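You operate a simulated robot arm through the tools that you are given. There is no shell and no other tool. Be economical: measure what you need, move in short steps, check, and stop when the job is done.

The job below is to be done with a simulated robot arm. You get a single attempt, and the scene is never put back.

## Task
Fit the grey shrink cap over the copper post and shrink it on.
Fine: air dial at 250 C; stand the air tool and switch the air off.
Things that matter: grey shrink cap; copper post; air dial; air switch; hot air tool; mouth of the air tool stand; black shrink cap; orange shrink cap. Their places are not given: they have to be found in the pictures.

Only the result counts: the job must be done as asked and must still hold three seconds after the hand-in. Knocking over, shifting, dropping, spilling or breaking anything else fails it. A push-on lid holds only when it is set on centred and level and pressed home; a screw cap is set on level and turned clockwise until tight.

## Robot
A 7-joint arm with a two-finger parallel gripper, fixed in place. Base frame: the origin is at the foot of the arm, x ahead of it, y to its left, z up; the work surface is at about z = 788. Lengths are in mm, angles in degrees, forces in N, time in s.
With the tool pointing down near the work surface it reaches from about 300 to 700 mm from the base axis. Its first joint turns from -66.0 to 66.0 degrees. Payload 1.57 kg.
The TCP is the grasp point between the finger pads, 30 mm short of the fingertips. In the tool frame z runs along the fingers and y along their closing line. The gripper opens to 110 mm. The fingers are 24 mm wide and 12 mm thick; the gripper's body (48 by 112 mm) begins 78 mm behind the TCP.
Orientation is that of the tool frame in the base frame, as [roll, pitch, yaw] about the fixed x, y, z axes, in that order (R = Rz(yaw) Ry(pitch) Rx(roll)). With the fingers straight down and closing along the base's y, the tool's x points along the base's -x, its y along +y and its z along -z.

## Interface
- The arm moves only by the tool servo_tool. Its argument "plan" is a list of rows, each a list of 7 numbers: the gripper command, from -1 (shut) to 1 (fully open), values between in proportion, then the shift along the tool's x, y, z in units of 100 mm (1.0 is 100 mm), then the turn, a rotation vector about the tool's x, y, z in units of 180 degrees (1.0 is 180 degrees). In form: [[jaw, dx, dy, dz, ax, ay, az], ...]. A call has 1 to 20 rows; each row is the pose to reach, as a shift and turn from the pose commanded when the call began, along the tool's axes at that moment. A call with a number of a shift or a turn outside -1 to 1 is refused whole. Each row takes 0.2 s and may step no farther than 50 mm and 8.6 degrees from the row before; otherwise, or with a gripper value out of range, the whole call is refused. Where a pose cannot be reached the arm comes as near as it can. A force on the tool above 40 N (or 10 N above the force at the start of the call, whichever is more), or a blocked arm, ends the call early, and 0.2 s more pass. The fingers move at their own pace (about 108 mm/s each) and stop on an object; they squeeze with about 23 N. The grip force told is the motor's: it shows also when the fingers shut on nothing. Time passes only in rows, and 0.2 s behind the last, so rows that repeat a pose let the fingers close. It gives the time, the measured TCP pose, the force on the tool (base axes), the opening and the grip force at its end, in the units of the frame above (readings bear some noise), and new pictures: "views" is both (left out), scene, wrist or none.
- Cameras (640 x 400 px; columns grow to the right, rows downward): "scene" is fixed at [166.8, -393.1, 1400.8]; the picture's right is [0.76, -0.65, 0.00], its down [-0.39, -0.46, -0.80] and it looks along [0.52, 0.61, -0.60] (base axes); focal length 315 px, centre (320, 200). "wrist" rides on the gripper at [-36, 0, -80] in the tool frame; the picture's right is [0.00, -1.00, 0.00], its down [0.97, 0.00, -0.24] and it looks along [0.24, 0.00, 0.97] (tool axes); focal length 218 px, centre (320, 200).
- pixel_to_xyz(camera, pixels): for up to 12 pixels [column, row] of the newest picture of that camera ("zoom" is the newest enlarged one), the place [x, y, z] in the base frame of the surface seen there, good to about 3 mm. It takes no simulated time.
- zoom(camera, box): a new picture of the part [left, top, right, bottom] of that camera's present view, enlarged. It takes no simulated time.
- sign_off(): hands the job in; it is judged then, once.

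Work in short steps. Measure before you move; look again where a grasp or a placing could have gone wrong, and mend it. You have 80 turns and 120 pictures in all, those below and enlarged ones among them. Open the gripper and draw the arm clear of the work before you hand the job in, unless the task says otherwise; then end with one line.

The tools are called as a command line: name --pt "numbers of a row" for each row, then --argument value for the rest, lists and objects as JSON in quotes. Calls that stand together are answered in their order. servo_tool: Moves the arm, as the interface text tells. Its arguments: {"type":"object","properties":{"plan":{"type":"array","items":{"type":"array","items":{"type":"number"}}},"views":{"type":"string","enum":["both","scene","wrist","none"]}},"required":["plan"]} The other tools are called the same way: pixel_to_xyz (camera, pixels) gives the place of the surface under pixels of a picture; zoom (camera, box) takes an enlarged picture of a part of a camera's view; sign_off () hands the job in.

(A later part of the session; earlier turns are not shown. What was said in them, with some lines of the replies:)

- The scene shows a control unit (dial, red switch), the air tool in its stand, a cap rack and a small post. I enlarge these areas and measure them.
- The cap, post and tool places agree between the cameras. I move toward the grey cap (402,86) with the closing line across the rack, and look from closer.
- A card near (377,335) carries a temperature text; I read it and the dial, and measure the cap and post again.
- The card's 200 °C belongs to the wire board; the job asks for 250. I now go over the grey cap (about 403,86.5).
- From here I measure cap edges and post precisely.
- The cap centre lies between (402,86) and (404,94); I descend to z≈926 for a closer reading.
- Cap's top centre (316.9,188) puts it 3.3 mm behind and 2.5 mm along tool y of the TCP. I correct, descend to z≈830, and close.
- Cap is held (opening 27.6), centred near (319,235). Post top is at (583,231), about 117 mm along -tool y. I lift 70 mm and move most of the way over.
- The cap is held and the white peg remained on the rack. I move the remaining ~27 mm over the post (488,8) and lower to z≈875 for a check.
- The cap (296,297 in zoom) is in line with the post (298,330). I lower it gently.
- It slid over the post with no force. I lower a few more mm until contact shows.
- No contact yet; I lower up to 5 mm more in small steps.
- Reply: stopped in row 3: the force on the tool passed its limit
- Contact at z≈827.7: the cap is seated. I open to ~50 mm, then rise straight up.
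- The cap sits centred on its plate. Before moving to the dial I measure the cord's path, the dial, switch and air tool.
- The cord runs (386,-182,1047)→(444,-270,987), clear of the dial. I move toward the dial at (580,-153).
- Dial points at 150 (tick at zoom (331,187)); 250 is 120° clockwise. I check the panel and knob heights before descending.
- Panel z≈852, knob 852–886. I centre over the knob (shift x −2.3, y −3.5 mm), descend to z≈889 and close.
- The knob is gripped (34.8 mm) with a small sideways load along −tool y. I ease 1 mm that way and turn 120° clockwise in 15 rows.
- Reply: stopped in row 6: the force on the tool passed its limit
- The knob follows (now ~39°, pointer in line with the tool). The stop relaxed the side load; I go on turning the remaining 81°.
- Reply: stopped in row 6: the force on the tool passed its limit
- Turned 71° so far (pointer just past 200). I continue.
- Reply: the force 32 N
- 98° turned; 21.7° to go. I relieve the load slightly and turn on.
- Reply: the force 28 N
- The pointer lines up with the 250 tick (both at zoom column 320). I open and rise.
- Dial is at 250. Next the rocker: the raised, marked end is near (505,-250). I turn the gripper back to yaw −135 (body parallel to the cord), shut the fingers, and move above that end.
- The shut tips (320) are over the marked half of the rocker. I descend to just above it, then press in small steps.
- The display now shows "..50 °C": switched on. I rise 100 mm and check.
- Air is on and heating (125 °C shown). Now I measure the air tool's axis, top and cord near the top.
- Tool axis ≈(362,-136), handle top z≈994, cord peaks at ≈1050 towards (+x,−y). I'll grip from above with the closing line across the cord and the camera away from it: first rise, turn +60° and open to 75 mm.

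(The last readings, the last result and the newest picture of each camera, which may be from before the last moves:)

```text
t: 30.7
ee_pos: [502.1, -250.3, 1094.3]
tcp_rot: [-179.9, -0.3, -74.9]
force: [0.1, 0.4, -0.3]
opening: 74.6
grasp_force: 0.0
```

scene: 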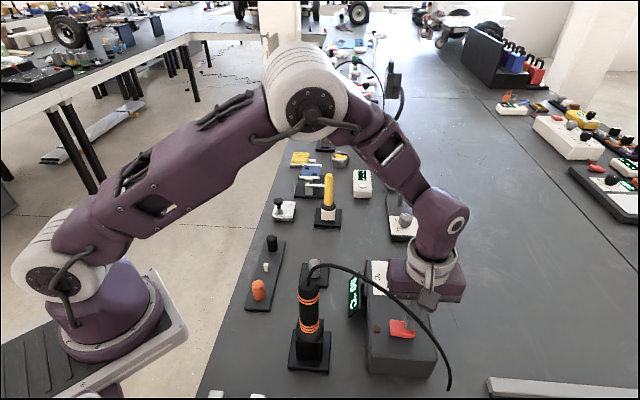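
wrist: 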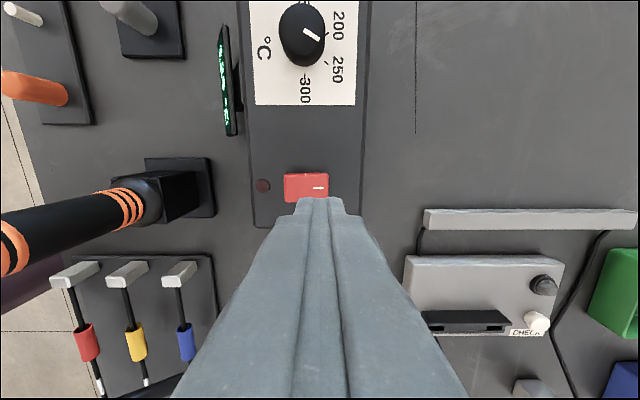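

Reached. I now move at z≈1125 over the cord toward the tool.

servo_tool --pt "0.36 -0.15 0.1 -0.3 0 0 0" --pt "0.36 -0.4 0.28 -0.35 0 0 0" --pt "0.36 -0.7 0.5 -0.35 0 0 0" --pt "0.36 -0.95 0.7 -0.35 0 0 0" --pt "0.36 -0.95 0.7 -0.35 0 0 0" --views "both"

```text
t: 31.9
ee_pos: [410.5, -177.2, 1127.7]
tcp_rot: [-179.8, -0.3, -75.0]
force: [1.0, -0.6, -0.3]
opening: 75.0
grasp_force: 0.0
```

scene: 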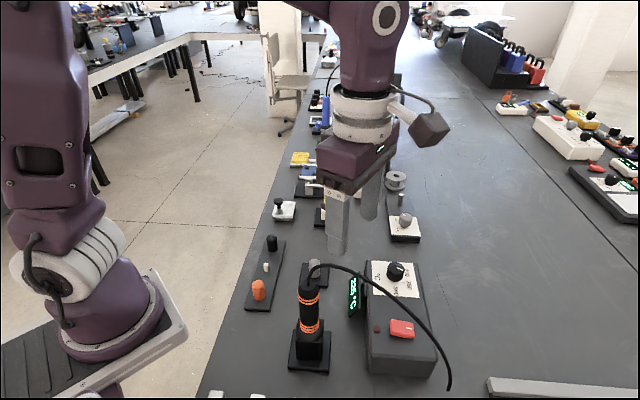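
wrist: 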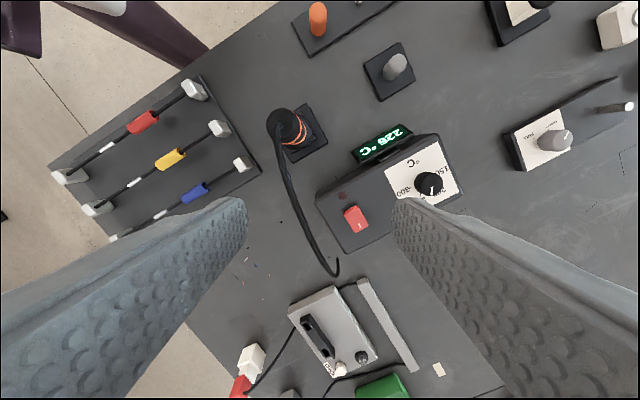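

The display reads ~226 °C. The tool top is at (282,122), cord downward in the image; I move the rest of the way over it.

servo_tool --pt "0.36 -0.25 0.18 0 0 0 0" --pt "0.36 -0.5 0.35 0 0 0 0" --pt "0.36 -0.524 0.361 0.1 0 0 0" --pt "0.36 -0.524 0.361 0.1 0 0 0" --views "both"

zoom --camera "wrist" --box '[220, 100, 420, 260]'

```text
t: 32.9
ee_pos: [361.3, -135.5, 1115.3]
tcp_rot: [180.0, -0.4, -75.1]
force: [0.5, -0.9, 0.0]
opening: 74.9
grasp_force: 0.1
```

scene: 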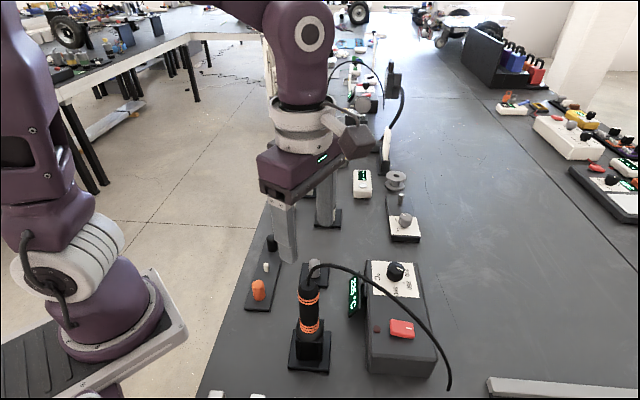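
wrist: 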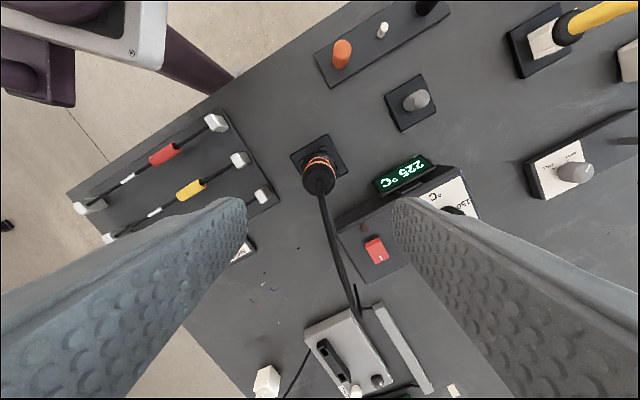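

```text
2.50 times, centred on (320, 180) of wrist
```

zoom: 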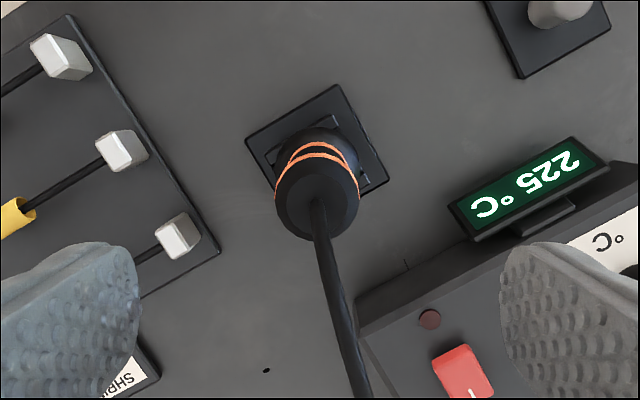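

Display 225 °C, still warming. The tool axis lies 4.5 mm toward −tool x, 1 mm +y; I correct and descend 100 mm.

servo_tool --pt "0.36 -0.045 0.012 0.3 0 0 0" --pt "0.36 -0.045 0.012 0.6 0 0 0" --pt "0.36 -0.045 0.012 0.85 0 0 0" --pt "0.36 -0.045 0.012 1.0 0 0 0" --pt "0.36 -0.045 0.012 1.0 0 0 0" --views "both"

zoom --camera "scene" --box '[230, 170, 390, 380]'

```text
t: 34.1
ee_pos: [359.2, -134.1, 1015.1]
tcp_rot: [-180.0, -0.3, -75.1]
force: [0.0, -0.1, 0.2]
opening: 74.8
grasp_force: 0.1
```

scene: 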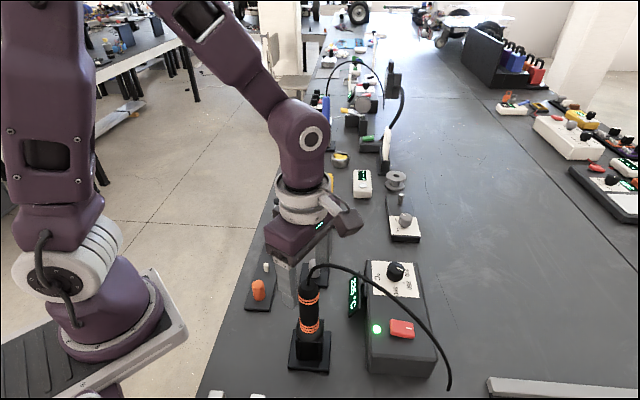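
wrist: 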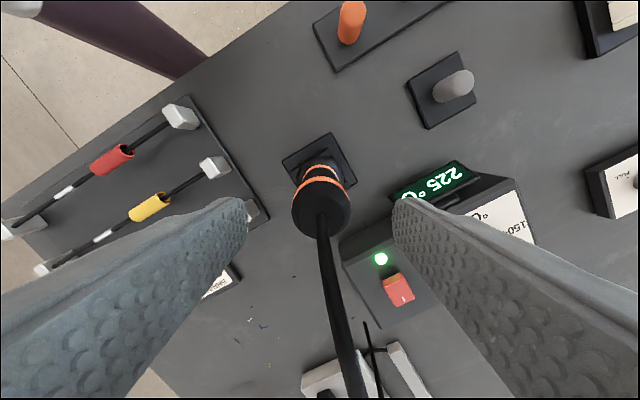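

```text
1.90 times, centred on (310, 275) of scene
```

zoom: 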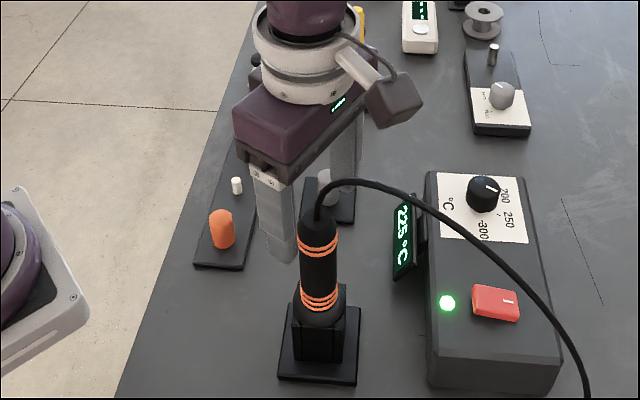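

A green ready lamp is lit but the display shows 225. I hold for a second and read the display and dial closely.

servo_tool --pt "0.36 0 0 0 0 0 0" --pt "0.36 0 0 0 0 0 0" --pt "0.36 0 0 0 0 0 0" --pt "0.36 0 0 0 0 0 0" --pt "0.36 0 0 0 0 0 0" --views "none"

zoom --camera "scene" --box '[335, 250, 435, 345]'

```text
t: 35.3
ee_pos: [358.9, -134.1, 1017.6]
tcp_rot: [-179.9, -0.4, -75.0]
force: [0.5, -0.5, 0.3]
opening: 74.9
grasp_force: 0.1
```

```text
4.21 times, centred on (385, 298) of scene
```

zoom: 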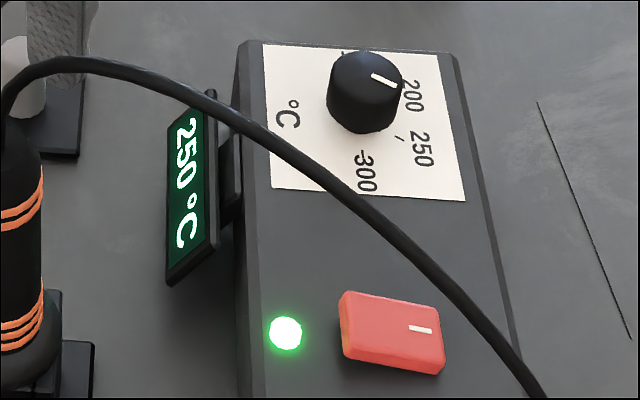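

It now reads 250 °C with the ready lamp on. I lower to z≈980 and close on the handle.

servo_tool --pt "0.36 -0.02 0 0.15 0 0 0" --pt "0.36 -0.02 0 0.3 0 0 0" --pt "0.36 -0.02 0 0.36 0 0 0" --pt "0.36 -0.02 0 0.36 0 0 0" --pt "-1 -0.02 0 0.36 0 0 0" --pt "-1 -0.02 0 0.36 0 0 0" --pt "-1 -0.02 0 0.36 0 0 0" --views "both"

zoom --camera "scene" --box '[230, 190, 390, 380]'

```text
t: 36.9
ee_pos: [360.0, -131.4, 981.6]
tcp_rot: [-179.9, -0.5, -74.9]
force: [0.7, -0.3, -0.5]
opening: 33.5
grasp_force: 23.1
```

scene: 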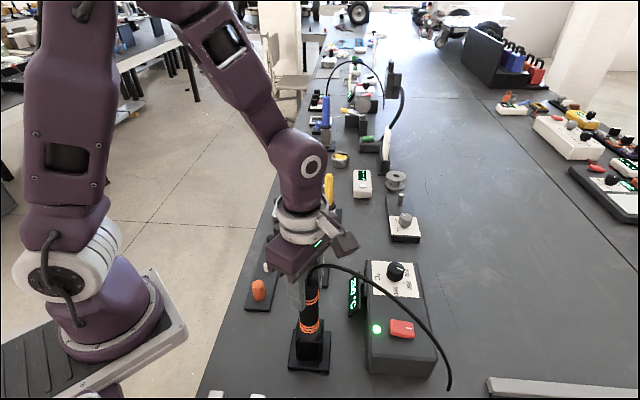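
wrist: 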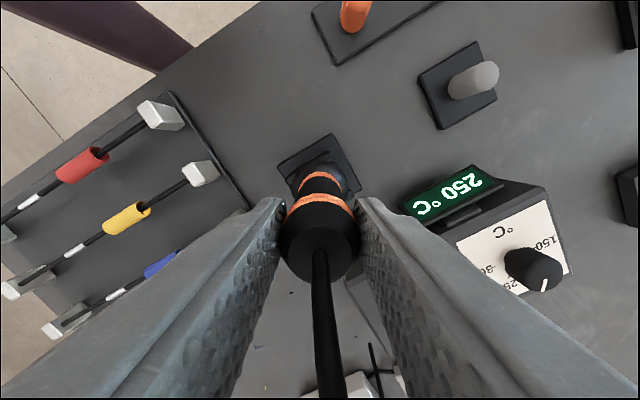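

```text
2.11 times, centred on (310, 285) of scene
```

zoom: 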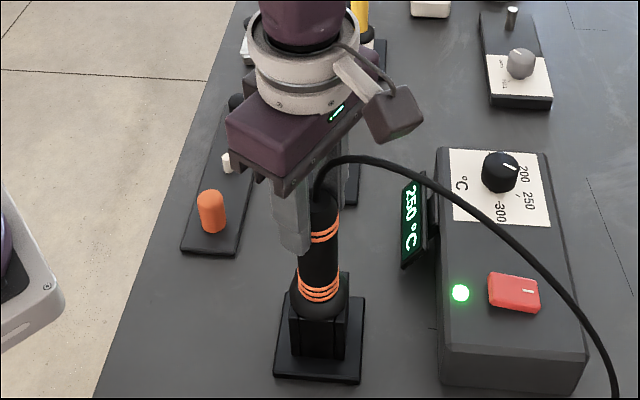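

The handle is gripped (33.5 mm). I lift 100 mm straight up and look for the nozzle.

servo_tool --pt "-1 0 0 -0.1 0 0 0" --pt "-1 0 0 -0.25 0 0 0" --pt "-1 0 0 -0.45 0 0 0" --pt "-1 0 0 -0.7 0 0 0" --pt "-1 0 0 -1.0 0 0 0" --pt "-1 0 0 -1.0 0 0 0" --views "both"

zoom --camera "scene" --box '[230, 190, 390, 380]'

```text
t: 38.3
ee_pos: [358.4, -130.8, 1081.0]
tcp_rot: [-179.9, -0.4, -75.0]
force: [0.0, 0.0, -3.5]
opening: 33.6
grasp_force: 22.7
```

scene: 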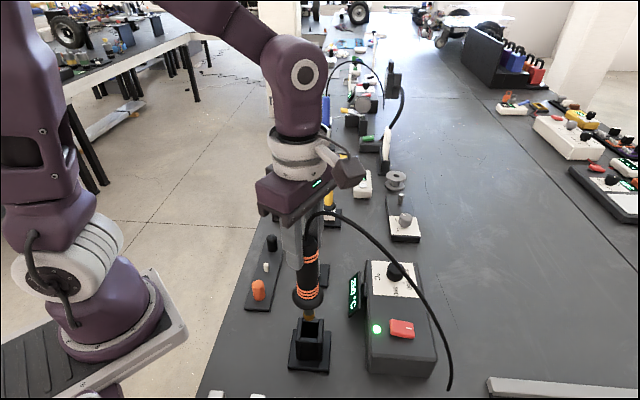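
wrist: 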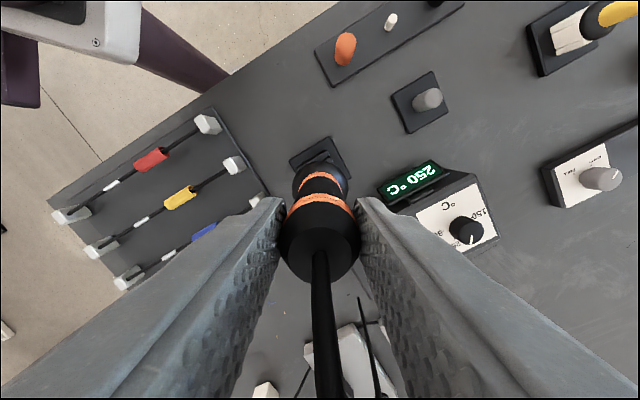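

```text
2.11 times, centred on (310, 285) of scene
```

zoom: 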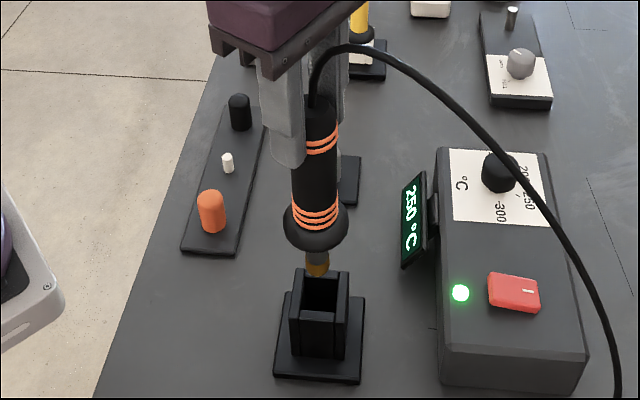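

The nozzle is visible at zoom (318,270), out of the socket. I measure the nozzle tip, the bulb and the stand's mouth.

pixel_to_xyz --camera "zoom" --pixels '[[318, 272], [317, 262], [316, 246], [316, 225], [305, 272], [347, 272], [290, 320], [338, 327], [320, 272], [333, 320], [315, 335], [350, 300]]'

zoom --camera "scene" --box '[280, 270, 350, 380]'

```text
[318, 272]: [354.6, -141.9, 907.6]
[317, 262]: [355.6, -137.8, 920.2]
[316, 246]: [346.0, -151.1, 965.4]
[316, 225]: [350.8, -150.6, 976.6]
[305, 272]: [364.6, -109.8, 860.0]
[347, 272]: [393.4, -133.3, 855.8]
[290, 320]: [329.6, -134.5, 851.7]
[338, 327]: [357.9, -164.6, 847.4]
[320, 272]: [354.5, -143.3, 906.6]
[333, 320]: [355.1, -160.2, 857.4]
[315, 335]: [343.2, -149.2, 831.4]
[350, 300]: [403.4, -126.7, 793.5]
```

```text
3.64 times, centred on (315, 325) of scene
```

zoom: 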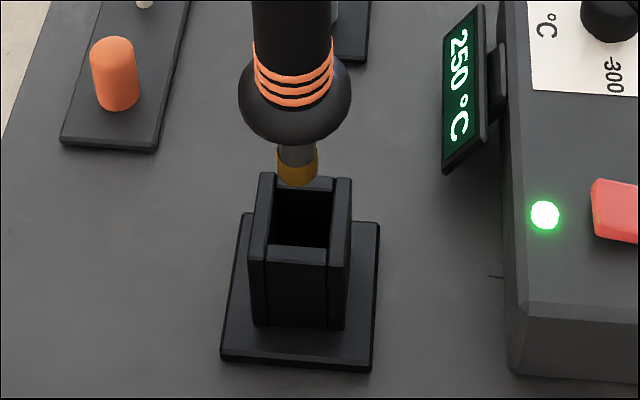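

Nozzle tip is ≈178 mm below the TCP. From the plates, the post lies (+126.5,+142.5) from the stand, i.e. tool-frame shift (−104.8,−159.2). I do the first part at this height.

servo_tool --pt "-1 -0.13 -0.2 0 0 0 0" --pt "-1 -0.28 -0.42 0 0 0 0" --pt "-1 -0.42 -0.64 0 0 0 0" --pt "-1 -0.54 -0.82 0 0 0 0" --pt "-1 -0.6 -0.912 0 0 0 0" --pt "-1 -0.6 -0.912 0 0 0 0" --views "scene"

```text
t: 39.7
ee_pos: [432.3, -48.6, 1079.2]
tcp_rot: [-180.0, -0.5, -75.1]
force: [0.7, -0.3, -2.3]
opening: 33.5
grasp_force: 23.0
```

scene: 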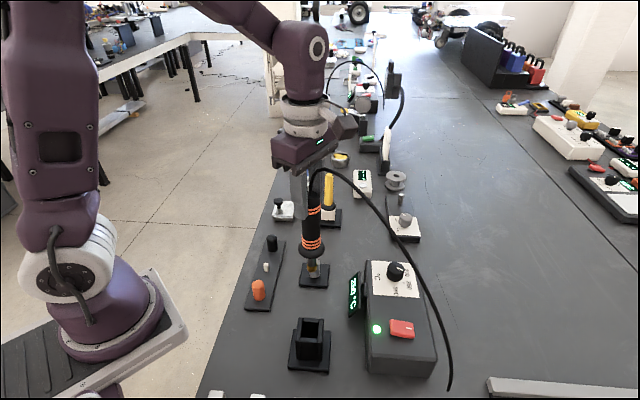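

Halfway; I complete the shift (−44.8,−68.0) and lower 25 mm so the tip is ≈45 mm above the cap.

servo_tool --pt "-1 -0.15 -0.22 0 0 0 0" --pt "-1 -0.3 -0.45 0 0 0 0" --pt "-1 -0.448 -0.68 0 0 0 0" --pt "-1 -0.448 -0.68 0.25 0 0 0" --pt "-1 -0.448 -0.68 0.25 0 0 0" --views "both"

zoom --camera "scene" --box '[270, 190, 370, 300]'

```text
t: 40.9
ee_pos: [486.3, 11.5, 1054.9]
tcp_rot: [-179.9, -0.4, -75.0]
force: [1.0, 0.3, -2.8]
opening: 33.3
grasp_force: 23.2
```

scene: 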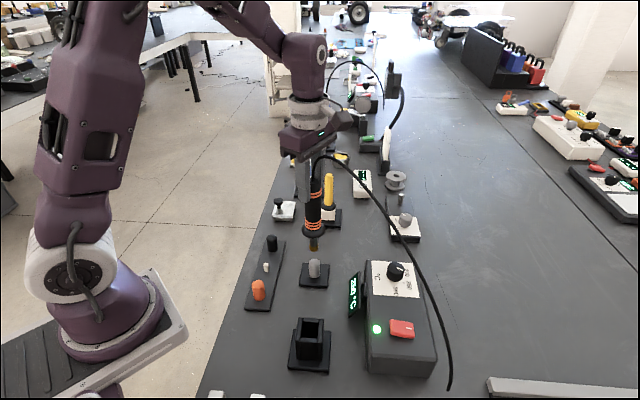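
wrist: 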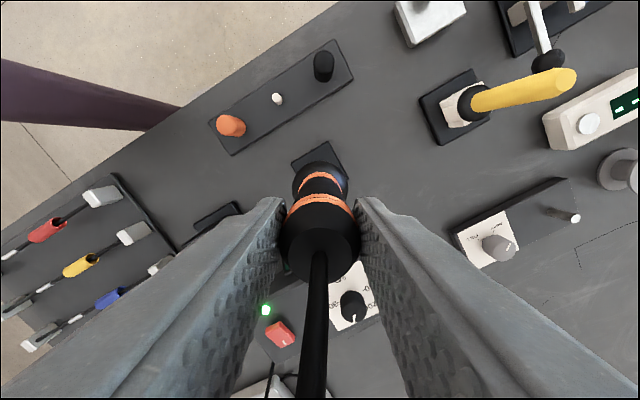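

```text
3.64 times, centred on (320, 245) of scene
```

zoom: 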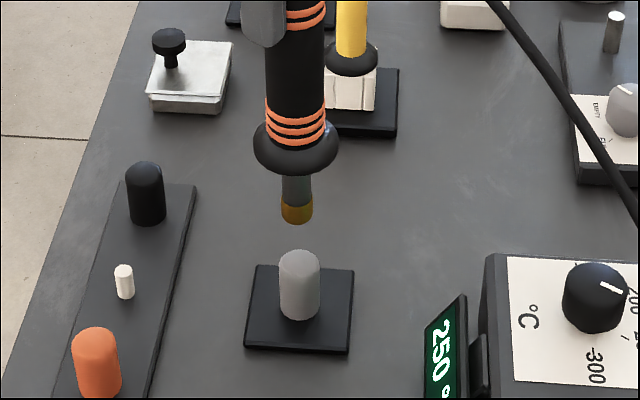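

The nozzle (297,215) is in line with the cap (299,268). I check depth with the surface readings.

pixel_to_xyz --camera "zoom" --pixels '[[297, 216], [297, 208], [297, 195], [299, 280], [299, 295], [299, 310], [299, 258], [297, 221]]'

```text
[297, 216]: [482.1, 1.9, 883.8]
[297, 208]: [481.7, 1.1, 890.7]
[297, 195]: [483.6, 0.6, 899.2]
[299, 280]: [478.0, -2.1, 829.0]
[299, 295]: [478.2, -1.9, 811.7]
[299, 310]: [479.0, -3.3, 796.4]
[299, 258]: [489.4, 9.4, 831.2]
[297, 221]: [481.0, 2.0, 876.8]
```

Both axes are at ≈(487,8): aligned. I lower 15 mm (tip ≈30 mm above the cap) and hold about 2 s, then look.

servo_tool --pt "-1 0 0 0.08 0 0 0" --pt "-1 0 0 0.15 0 0 0" --pt "-1 0 0 0.15 0 0 0" --pt "-1 0 0 0.15 0 0 0" --pt "-1 0 0 0.15 0 0 0" --pt "-1 0 0 0.15 0 0 0" --pt "-1 0 0 0.15 0 0 0" --pt "-1 0 0 0.15 0 0 0" --pt "-1 0 0 0.15 0 0 0" --pt "-1 0 0 0.15 0 0 0" --views "none"

zoom --camera "scene" --box '[270, 190, 370, 300]'

```text
t: 43.1
ee_pos: [486.2, 10.6, 1039.5]
tcp_rot: [-179.9, -0.4, -74.9]
force: [-0.3, -0.6, -2.6]
opening: 33.2
grasp_force: 23.1
```

```text
3.64 times, centred on (320, 245) of scene
```

zoom: 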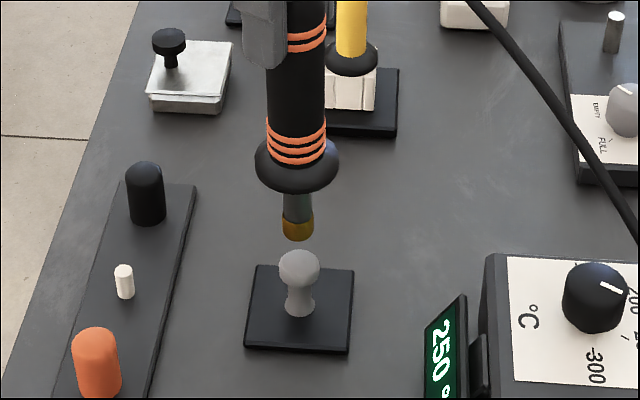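

The cap's middle has shrunk; the ends not yet. I hold 1 s more and look.

servo_tool --pt "-1 0 0 0 0 0 0" --pt "-1 0 0 0 0 0 0" --pt "-1 0 0 0 0 0 0" --pt "-1 0 0 0 0 0 0" --views "none"

zoom --camera "scene" --box '[280, 220, 350, 290]'

```text
t: 44.1
ee_pos: [486.6, 10.7, 1039.6]
tcp_rot: [-179.9, -0.4, -75.0]
force: [-0.9, 0.4, -2.8]
opening: 33.5
grasp_force: 22.7
```

```text
5.71 times, centred on (315, 255) of scene
```

zoom: 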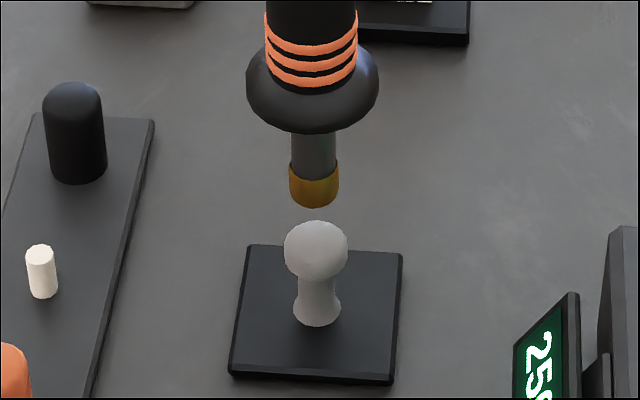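

Over the last second nothing changed, while top and foot stay wide; perhaps the effective distance matters. I raise 15 mm, hold 1 s, and compare.

servo_tool --pt "-1 0 0 -0.08 0 0 0" --pt "-1 0 0 -0.15 0 0 0" --pt "-1 0 0 -0.15 0 0 0" --pt "-1 0 0 -0.15 0 0 0" --pt "-1 0 0 -0.15 0 0 0" --views "none"

zoom --camera "scene" --box '[280, 220, 350, 290]'

```text
t: 45.3
ee_pos: [486.7, 10.9, 1054.4]
tcp_rot: [-180.0, -0.4, -75.0]
force: [0.0, 0.0, -2.7]
opening: 33.6
grasp_force: 23.0
```

```text
5.71 times, centred on (315, 255) of scene
```

zoom: 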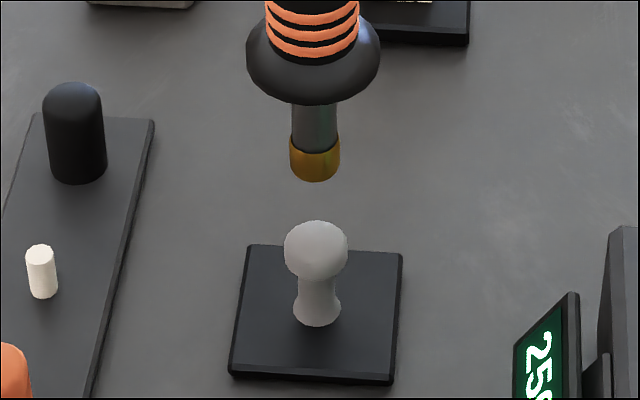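

No further change: the cap has taken its shrunk form (neck gripping the post). I take the tool back: up 25 mm and reverse the shift.

servo_tool --pt "-1 0 0 -0.25 0 0 0" --pt "-1 0.15 0.22 -0.25 0 0 0" --pt "-1 0.3 0.45 -0.25 0 0 0" --pt "-1 0.448 0.68 -0.25 0 0 0" --pt "-1 0.6 0.912 -0.25 0 0 0" --pt "-1 0.6 0.912 -0.25 0 0 0" --views "none"

servo_tool --pt "-1 0.15 0.22 0 0 0 0" --pt "-1 0.3 0.45 0 0 0 0" --pt "-1 0.448 0.68 0 0 0 0" --pt "-1 0.448 0.68 0 0 0 0" --pt "-1 0.448 0.68 0 0 0 0" --views "both"

zoom --camera "scene" --box '[280, 270, 350, 380]'

```text
t: 46.7
ee_pos: [413.1, -69.4, 1078.9]
tcp_rot: [-179.9, -0.4, -74.9]
force: [-0.1, -0.2, -2.5]
opening: 33.4
grasp_force: 22.8
```

```text
t: 47.9
ee_pos: [358.8, -130.8, 1080.0]
tcp_rot: [-179.9, -0.4, -75.0]
force: [0.9, -0.5, -2.4]
opening: 33.2
grasp_force: 23.2
```

scene: 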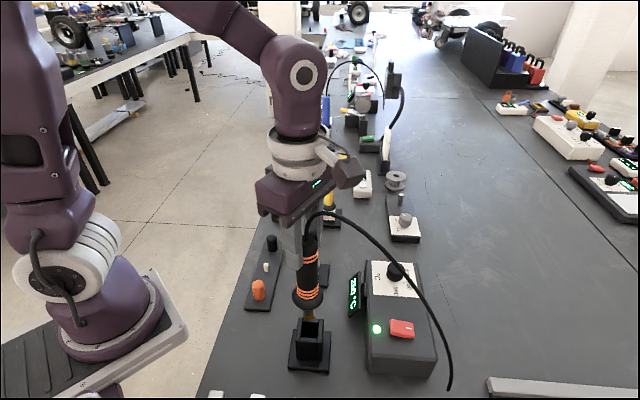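
wrist: 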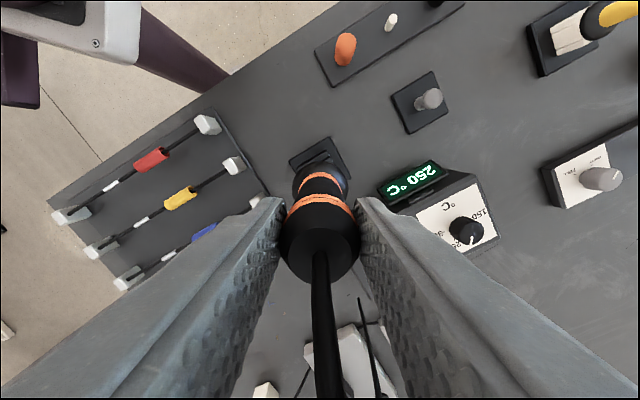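

```text
3.64 times, centred on (315, 325) of scene
```

zoom: 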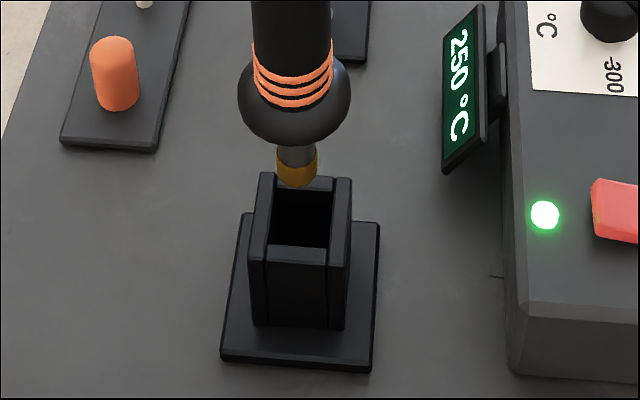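

The view is identical to the one after lift-off, so the nozzle is over the mouth again. I lower 99 mm, slowing at the end.

servo_tool --pt "-1 0 0 0.2 0 0 0" --pt "-1 0 0 0.4 0 0 0" --pt "-1 0 0 0.6 0 0 0" --pt "-1 0 0 0.8 0 0 0" --pt "-1 0 0 0.92 0 0 0" --pt "-1 0 0 0.97 0 0 0" --pt "-1 0 0 0.99 0 0 0" --pt "-1 0 0 0.995 0 0 0" --views "scene"

zoom --camera "scene" --box '[270, 230, 370, 380]'

```text
t: 49.7
ee_pos: [359.1, -130.5, 981.5]
tcp_rot: [-179.9, -0.4, -74.8]
force: [0.6, -0.2, -2.4]
opening: 33.3
grasp_force: 23.3
```

scene: 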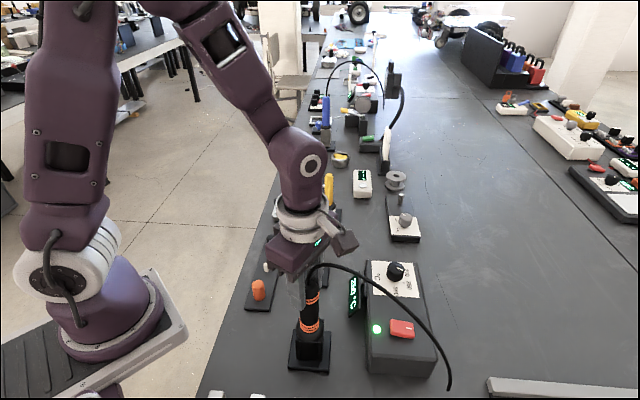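

```text
2.67 times, centred on (320, 305) of scene
```

zoom: 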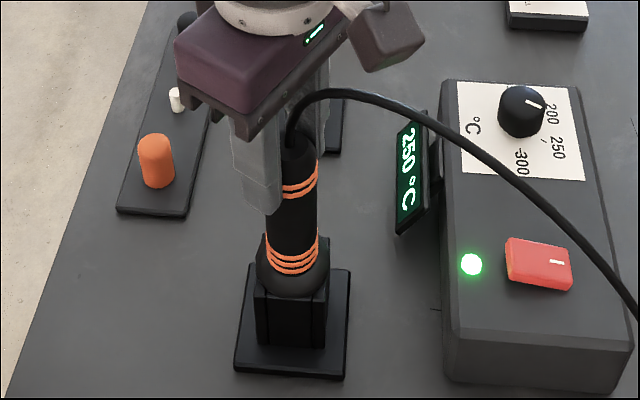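

The bulb is at the socket but the weight is still on the gripper (−2.4 N). I lower a couple more mm.

servo_tool --pt "-1 0 0 0.01 0 0 0" --pt "-1 0 0 0.02 0 0 0" --pt "-1 0 0 0.02 0 0 0" --views "none"

```text
t: 50.5
ee_pos: [360.0, -130.4, 979.6]
tcp_rot: [-179.7, -0.4, -75.0]
force: [2.2, 2.1, 32.8]
opening: 33.7
grasp_force: 22.9
```

It is seated (33 N). I ease up 1.2 mm, then open to 75 mm and hold.

servo_tool --pt "-1 0 0 -0.012 0 0 0" --pt "-1 0 0 -0.012 0 0 0" --pt "0.0 0 0 -0.012 0 0 0" --pt "0.36 0 0 -0.012 0 0 0" --pt "0.36 0 0 -0.012 0 0 0" --views "both"

```text
t: 51.7
ee_pos: [360.1, -130.4, 980.8]
tcp_rot: [-179.9, -0.4, -75.0]
force: [-0.1, -0.4, -0.6]
opening: 75.0
grasp_force: 0.2
```

scene: 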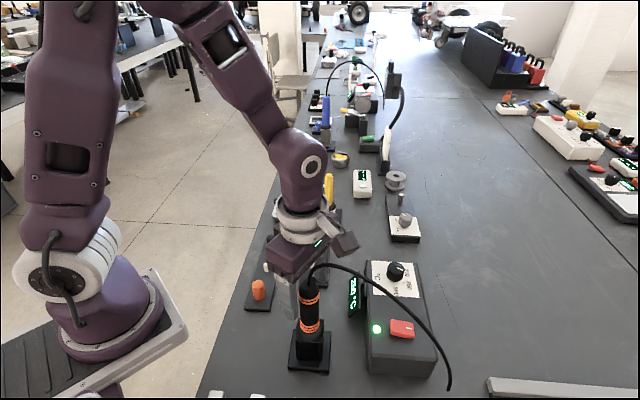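
wrist: 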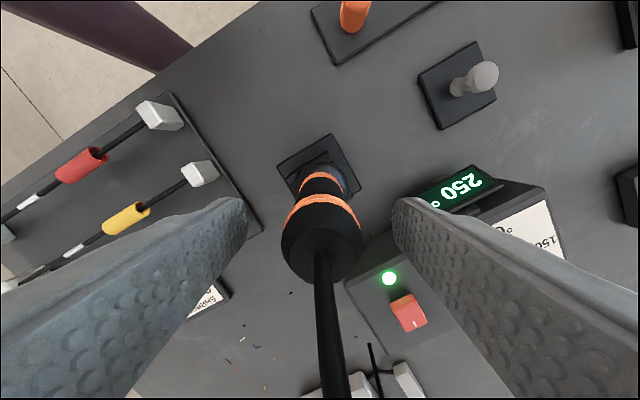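

The tool stands freely. I rise 100 mm and look closely at the cap before switching off.

servo_tool --pt "0.36 0 0 -0.3 0 0 0" --pt "0.36 0 0 -0.65 0 0 0" --pt "0.36 0 0 -1.0 0 0 0" --pt "0.36 0 0 -1.0 0 0 0" --views "wrist"

zoom --camera "wrist" --box '[380, 50, 480, 140]'

zoom --camera "scene" --box '[270, 240, 370, 380]'

```text
t: 52.7
ee_pos: [361.5, -130.0, 1082.8]
tcp_rot: [-179.8, -0.3, -75.0]
force: [-0.4, 0.1, 0.3]
opening: 74.7
grasp_force: 0.1
```

wrist: 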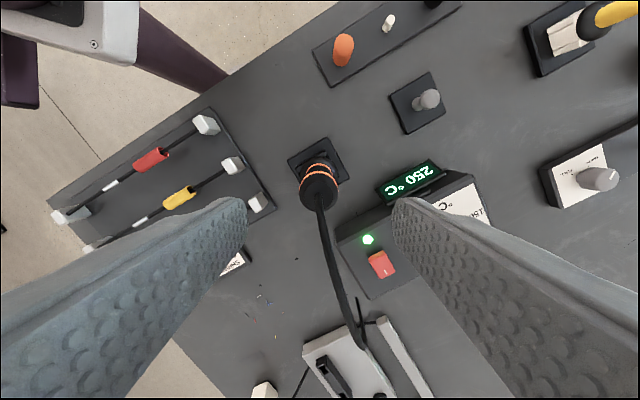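

```text
4.44 times, centred on (430, 95) of wrist
```

zoom: 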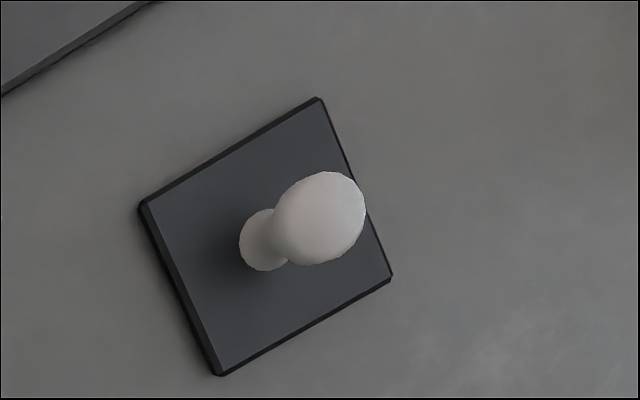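

```text
2.86 times, centred on (320, 310) of scene
```

zoom: 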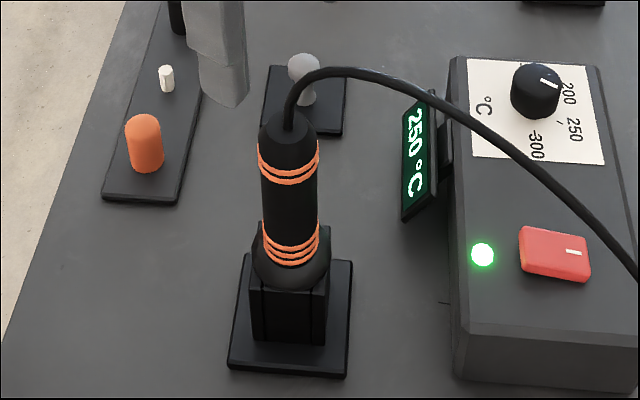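

The cap is evenly shrunk in one smooth form, tool upright in its stand. Now to the switch: rise, shut, turn back ~70° and move toward the rocker.

servo_tool --pt "0.36 0 0 -0.3 0 0 0" --pt "0.36 0 0 -0.5 0 0 0.02" --pt "-1 0.1 -0.07 -0.5 0 0 0.06" --pt "-1 0.2 -0.14 -0.5 0 0 0.105" --pt "-1 0.35 -0.25 -0.5 0 0 0.15" --pt "-1 0.5 -0.35 -0.5 0 0 0.195" --pt "-1 0.65 -0.46 -0.5 0 0 0.24" --pt "-1 0.8 -0.57 -0.5 0 0 0.285" --pt "-1 0.9 -0.64 -0.5 0 0 0.33" --pt "-1 1.0 -0.7 -0.5 0 0 0.365" --pt "-1 1.0 -0.7 -0.5 0 0 0.389" --pt "-1 1.0 -0.7 -0.5 0 0 0.389" --views "wrist"

```text
t: 55.3
ee_pos: [453.4, -206.9, 1132.2]
tcp_rot: [-179.6, 0.0, -145.1]
force: [-0.5, -0.2, -0.1]
opening: 0.0
grasp_force: 21.9
```

wrist: 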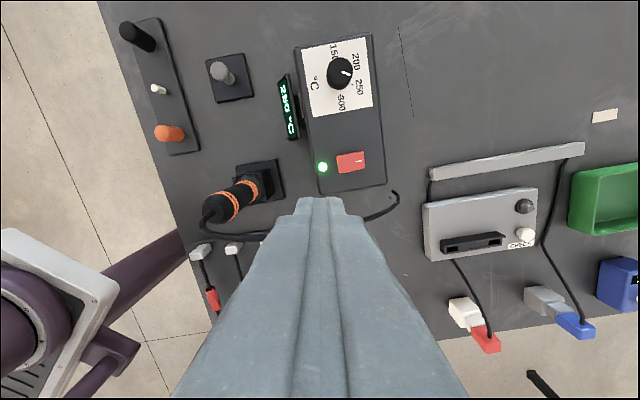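

Next I shift to above the rocker's unmarked end (483,−231) and descend 100 mm.

servo_tool --pt "-1 -0.102 -0.371 0 0 0 0" --pt "-1 -0.102 -0.371 0.3 0 0 0" --pt "-1 -0.102 -0.371 0.65 0 0 0" --pt "-1 -0.102 -0.371 1.0 0 0 0" --pt "-1 -0.102 -0.371 1.0 0 0 0" --views "both"

zoom --camera "wrist" --box '[240, 110, 400, 230]'

```text
t: 56.5
ee_pos: [484.5, -236.1, 1029.3]
tcp_rot: [-179.6, 0.0, -145.0]
force: [0.2, 0.8, -0.1]
opening: 0.0
grasp_force: 20.9
```

scene: 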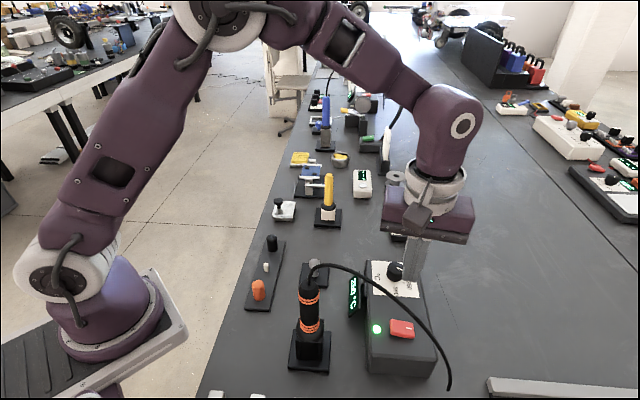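
wrist: 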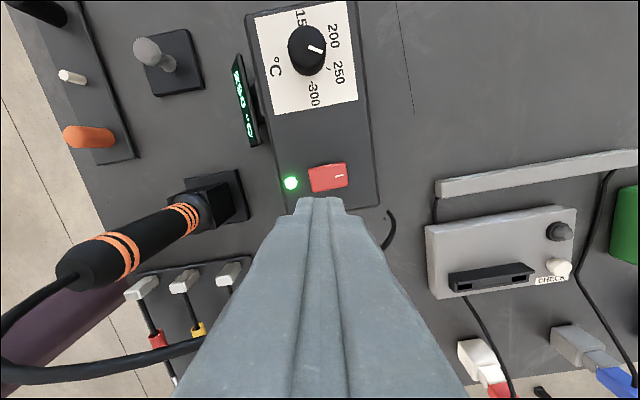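

```text
3.33 times, centred on (320, 170) of wrist
```

zoom: 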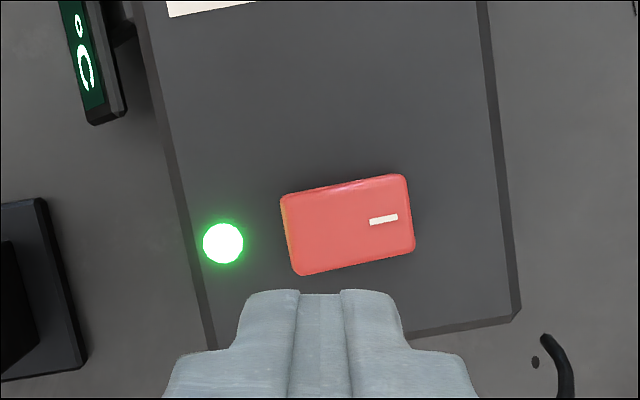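

The unmarked end centre (zoom ≈(305,232)) is 5 mm toward +tool y. I correct and go down 100 mm first.

servo_tool --pt "-1 0 0.05 0.3 0 0 0" --pt "-1 0 0.05 0.65 0 0 0" --pt "-1 0 0.05 1.0 0 0 0" --pt "-1 0 0.05 1.0 0 0 0" --views "wrist"

zoom --camera "wrist" --box '[240, 130, 400, 250]'

```text
t: 57.5
ee_pos: [481.2, -229.6, 930.6]
tcp_rot: [-179.6, 0.0, -145.0]
force: [-0.8, 0.7, 0.4]
opening: 0.0
grasp_force: 20.9
```

wrist: 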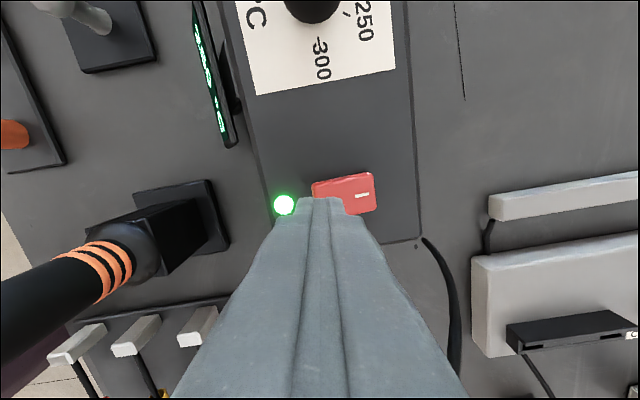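

```text
3.33 times, centred on (320, 190) of wrist
```

zoom: 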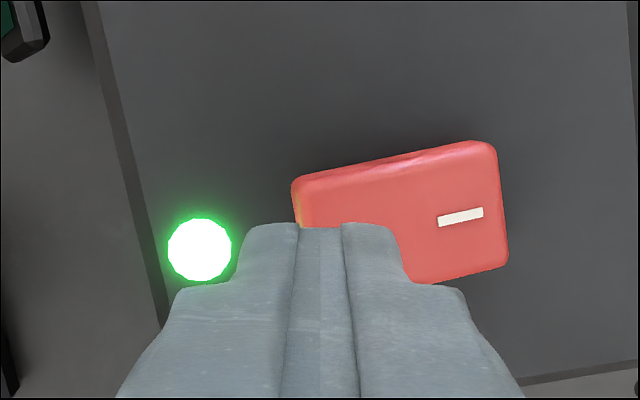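

The tips sit about 3 mm too far left and 2 mm low over the end; I correct and press down in small steps.

servo_tool --pt "-1 -0.025 -0.03 0.15 0 0 0" --pt "-1 -0.025 -0.03 0.27 0 0 0" --pt "-1 -0.025 -0.03 0.3 0 0 0" --pt "-1 -0.025 -0.03 0.32 0 0 0" --pt "-1 -0.025 -0.03 0.34 0 0 0" --pt "-1 -0.025 -0.03 0.36 0 0 0" --pt "-1 -0.025 -0.03 0.375 0 0 0" --views "none"

zoom --camera "scene" --box '[330, 250, 450, 380]'

```text
t: 59.1
ee_pos: [484.9, -230.5, 895.6]
tcp_rot: [-179.6, 0.0, -145.0]
force: [-1.3, 0.3, 6.2]
opening: 0.0
grasp_force: 20.9
```

```text
3.08 times, centred on (390, 315) of scene
```

zoom: 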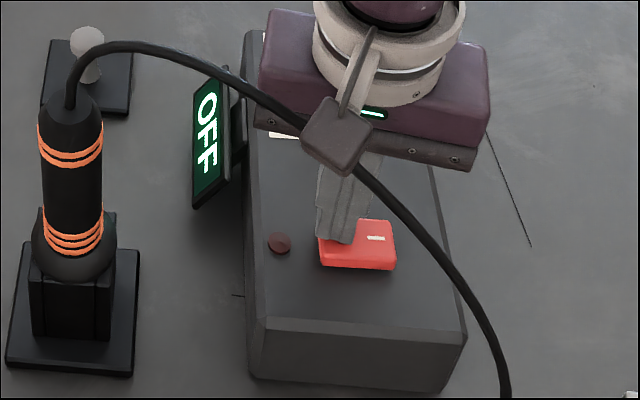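

The display says OFF and the lamp is dark. I rise straight up, clear of everything, and open the gripper.

servo_tool --pt "-1 0 0 -0.2 0 0 0" --pt "-1 0 0 -0.6 0 0 0" --pt "-1 0 0 -1.0 0 0 0" --views "none"

servo_tool --pt "-1 0 0 -0.4 0 0 0" --pt "-1 0 0 -0.8 0 0 0" --pt "-1 -0.3 0 -1.0 0 0 0" --pt "0 -0.6 0 -1.0 0 0 0" --pt "0 -0.9 0 -1.0 0 0 0" --pt "0 -0.9 0 -1.0 0 0 0" --views "both"

zoom --camera "scene" --box '[230, 220, 460, 390]'

```text
t: 59.9
ee_pos: [483.2, -230.2, 994.3]
tcp_rot: [-179.6, -0.1, -145.0]
force: [-0.6, 0.4, -1.0]
opening: 0.1
grasp_force: 20.9
```

```text
t: 61.3
ee_pos: [557.3, -177.8, 1093.4]
tcp_rot: [-179.6, 0.0, -145.0]
force: [0.2, 0.2, 0.2]
opening: 54.9
grasp_force: 0.1
```

scene: 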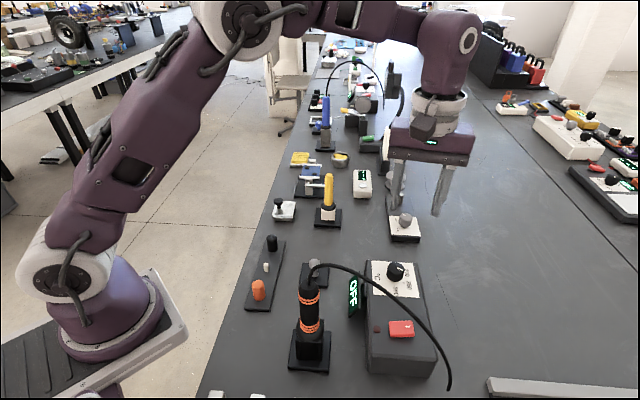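
wrist: 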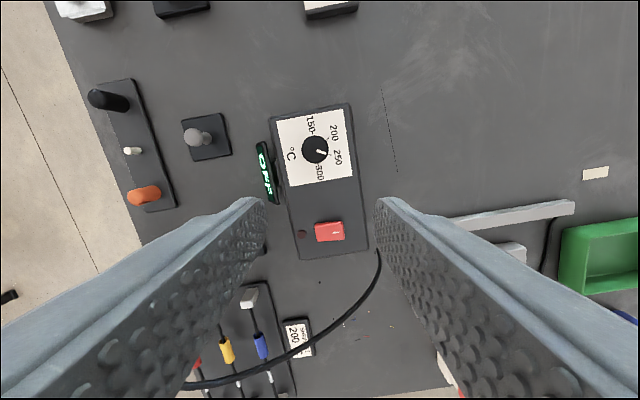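

```text
2.35 times, centred on (345, 305) of scene
```

zoom: 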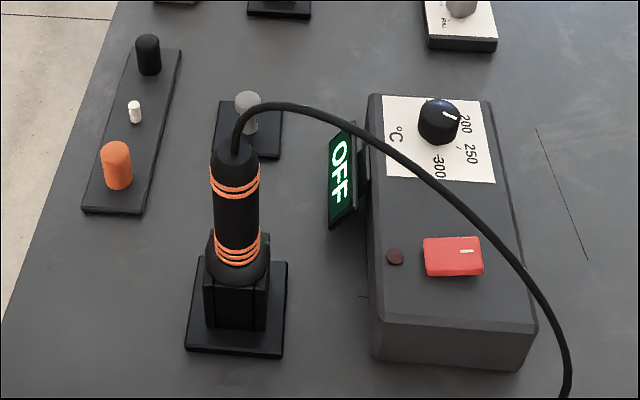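

Everything checks out: the cap is shrunk on the post, the dial is at 250, the tool is in its stand, the display reads OFF, and the arm is clear with the gripper open. I hand in.

sign_off

```text
The job is handed in.
```

I fitted the grey cap over the copper post and shrank it on at 250 °C; the dial is still at 250, the air tool is back in its stand and the air is off. A card by the wire board says "Shrink at 200 °C"; I took it to belong to that board and used 250 as you asked.
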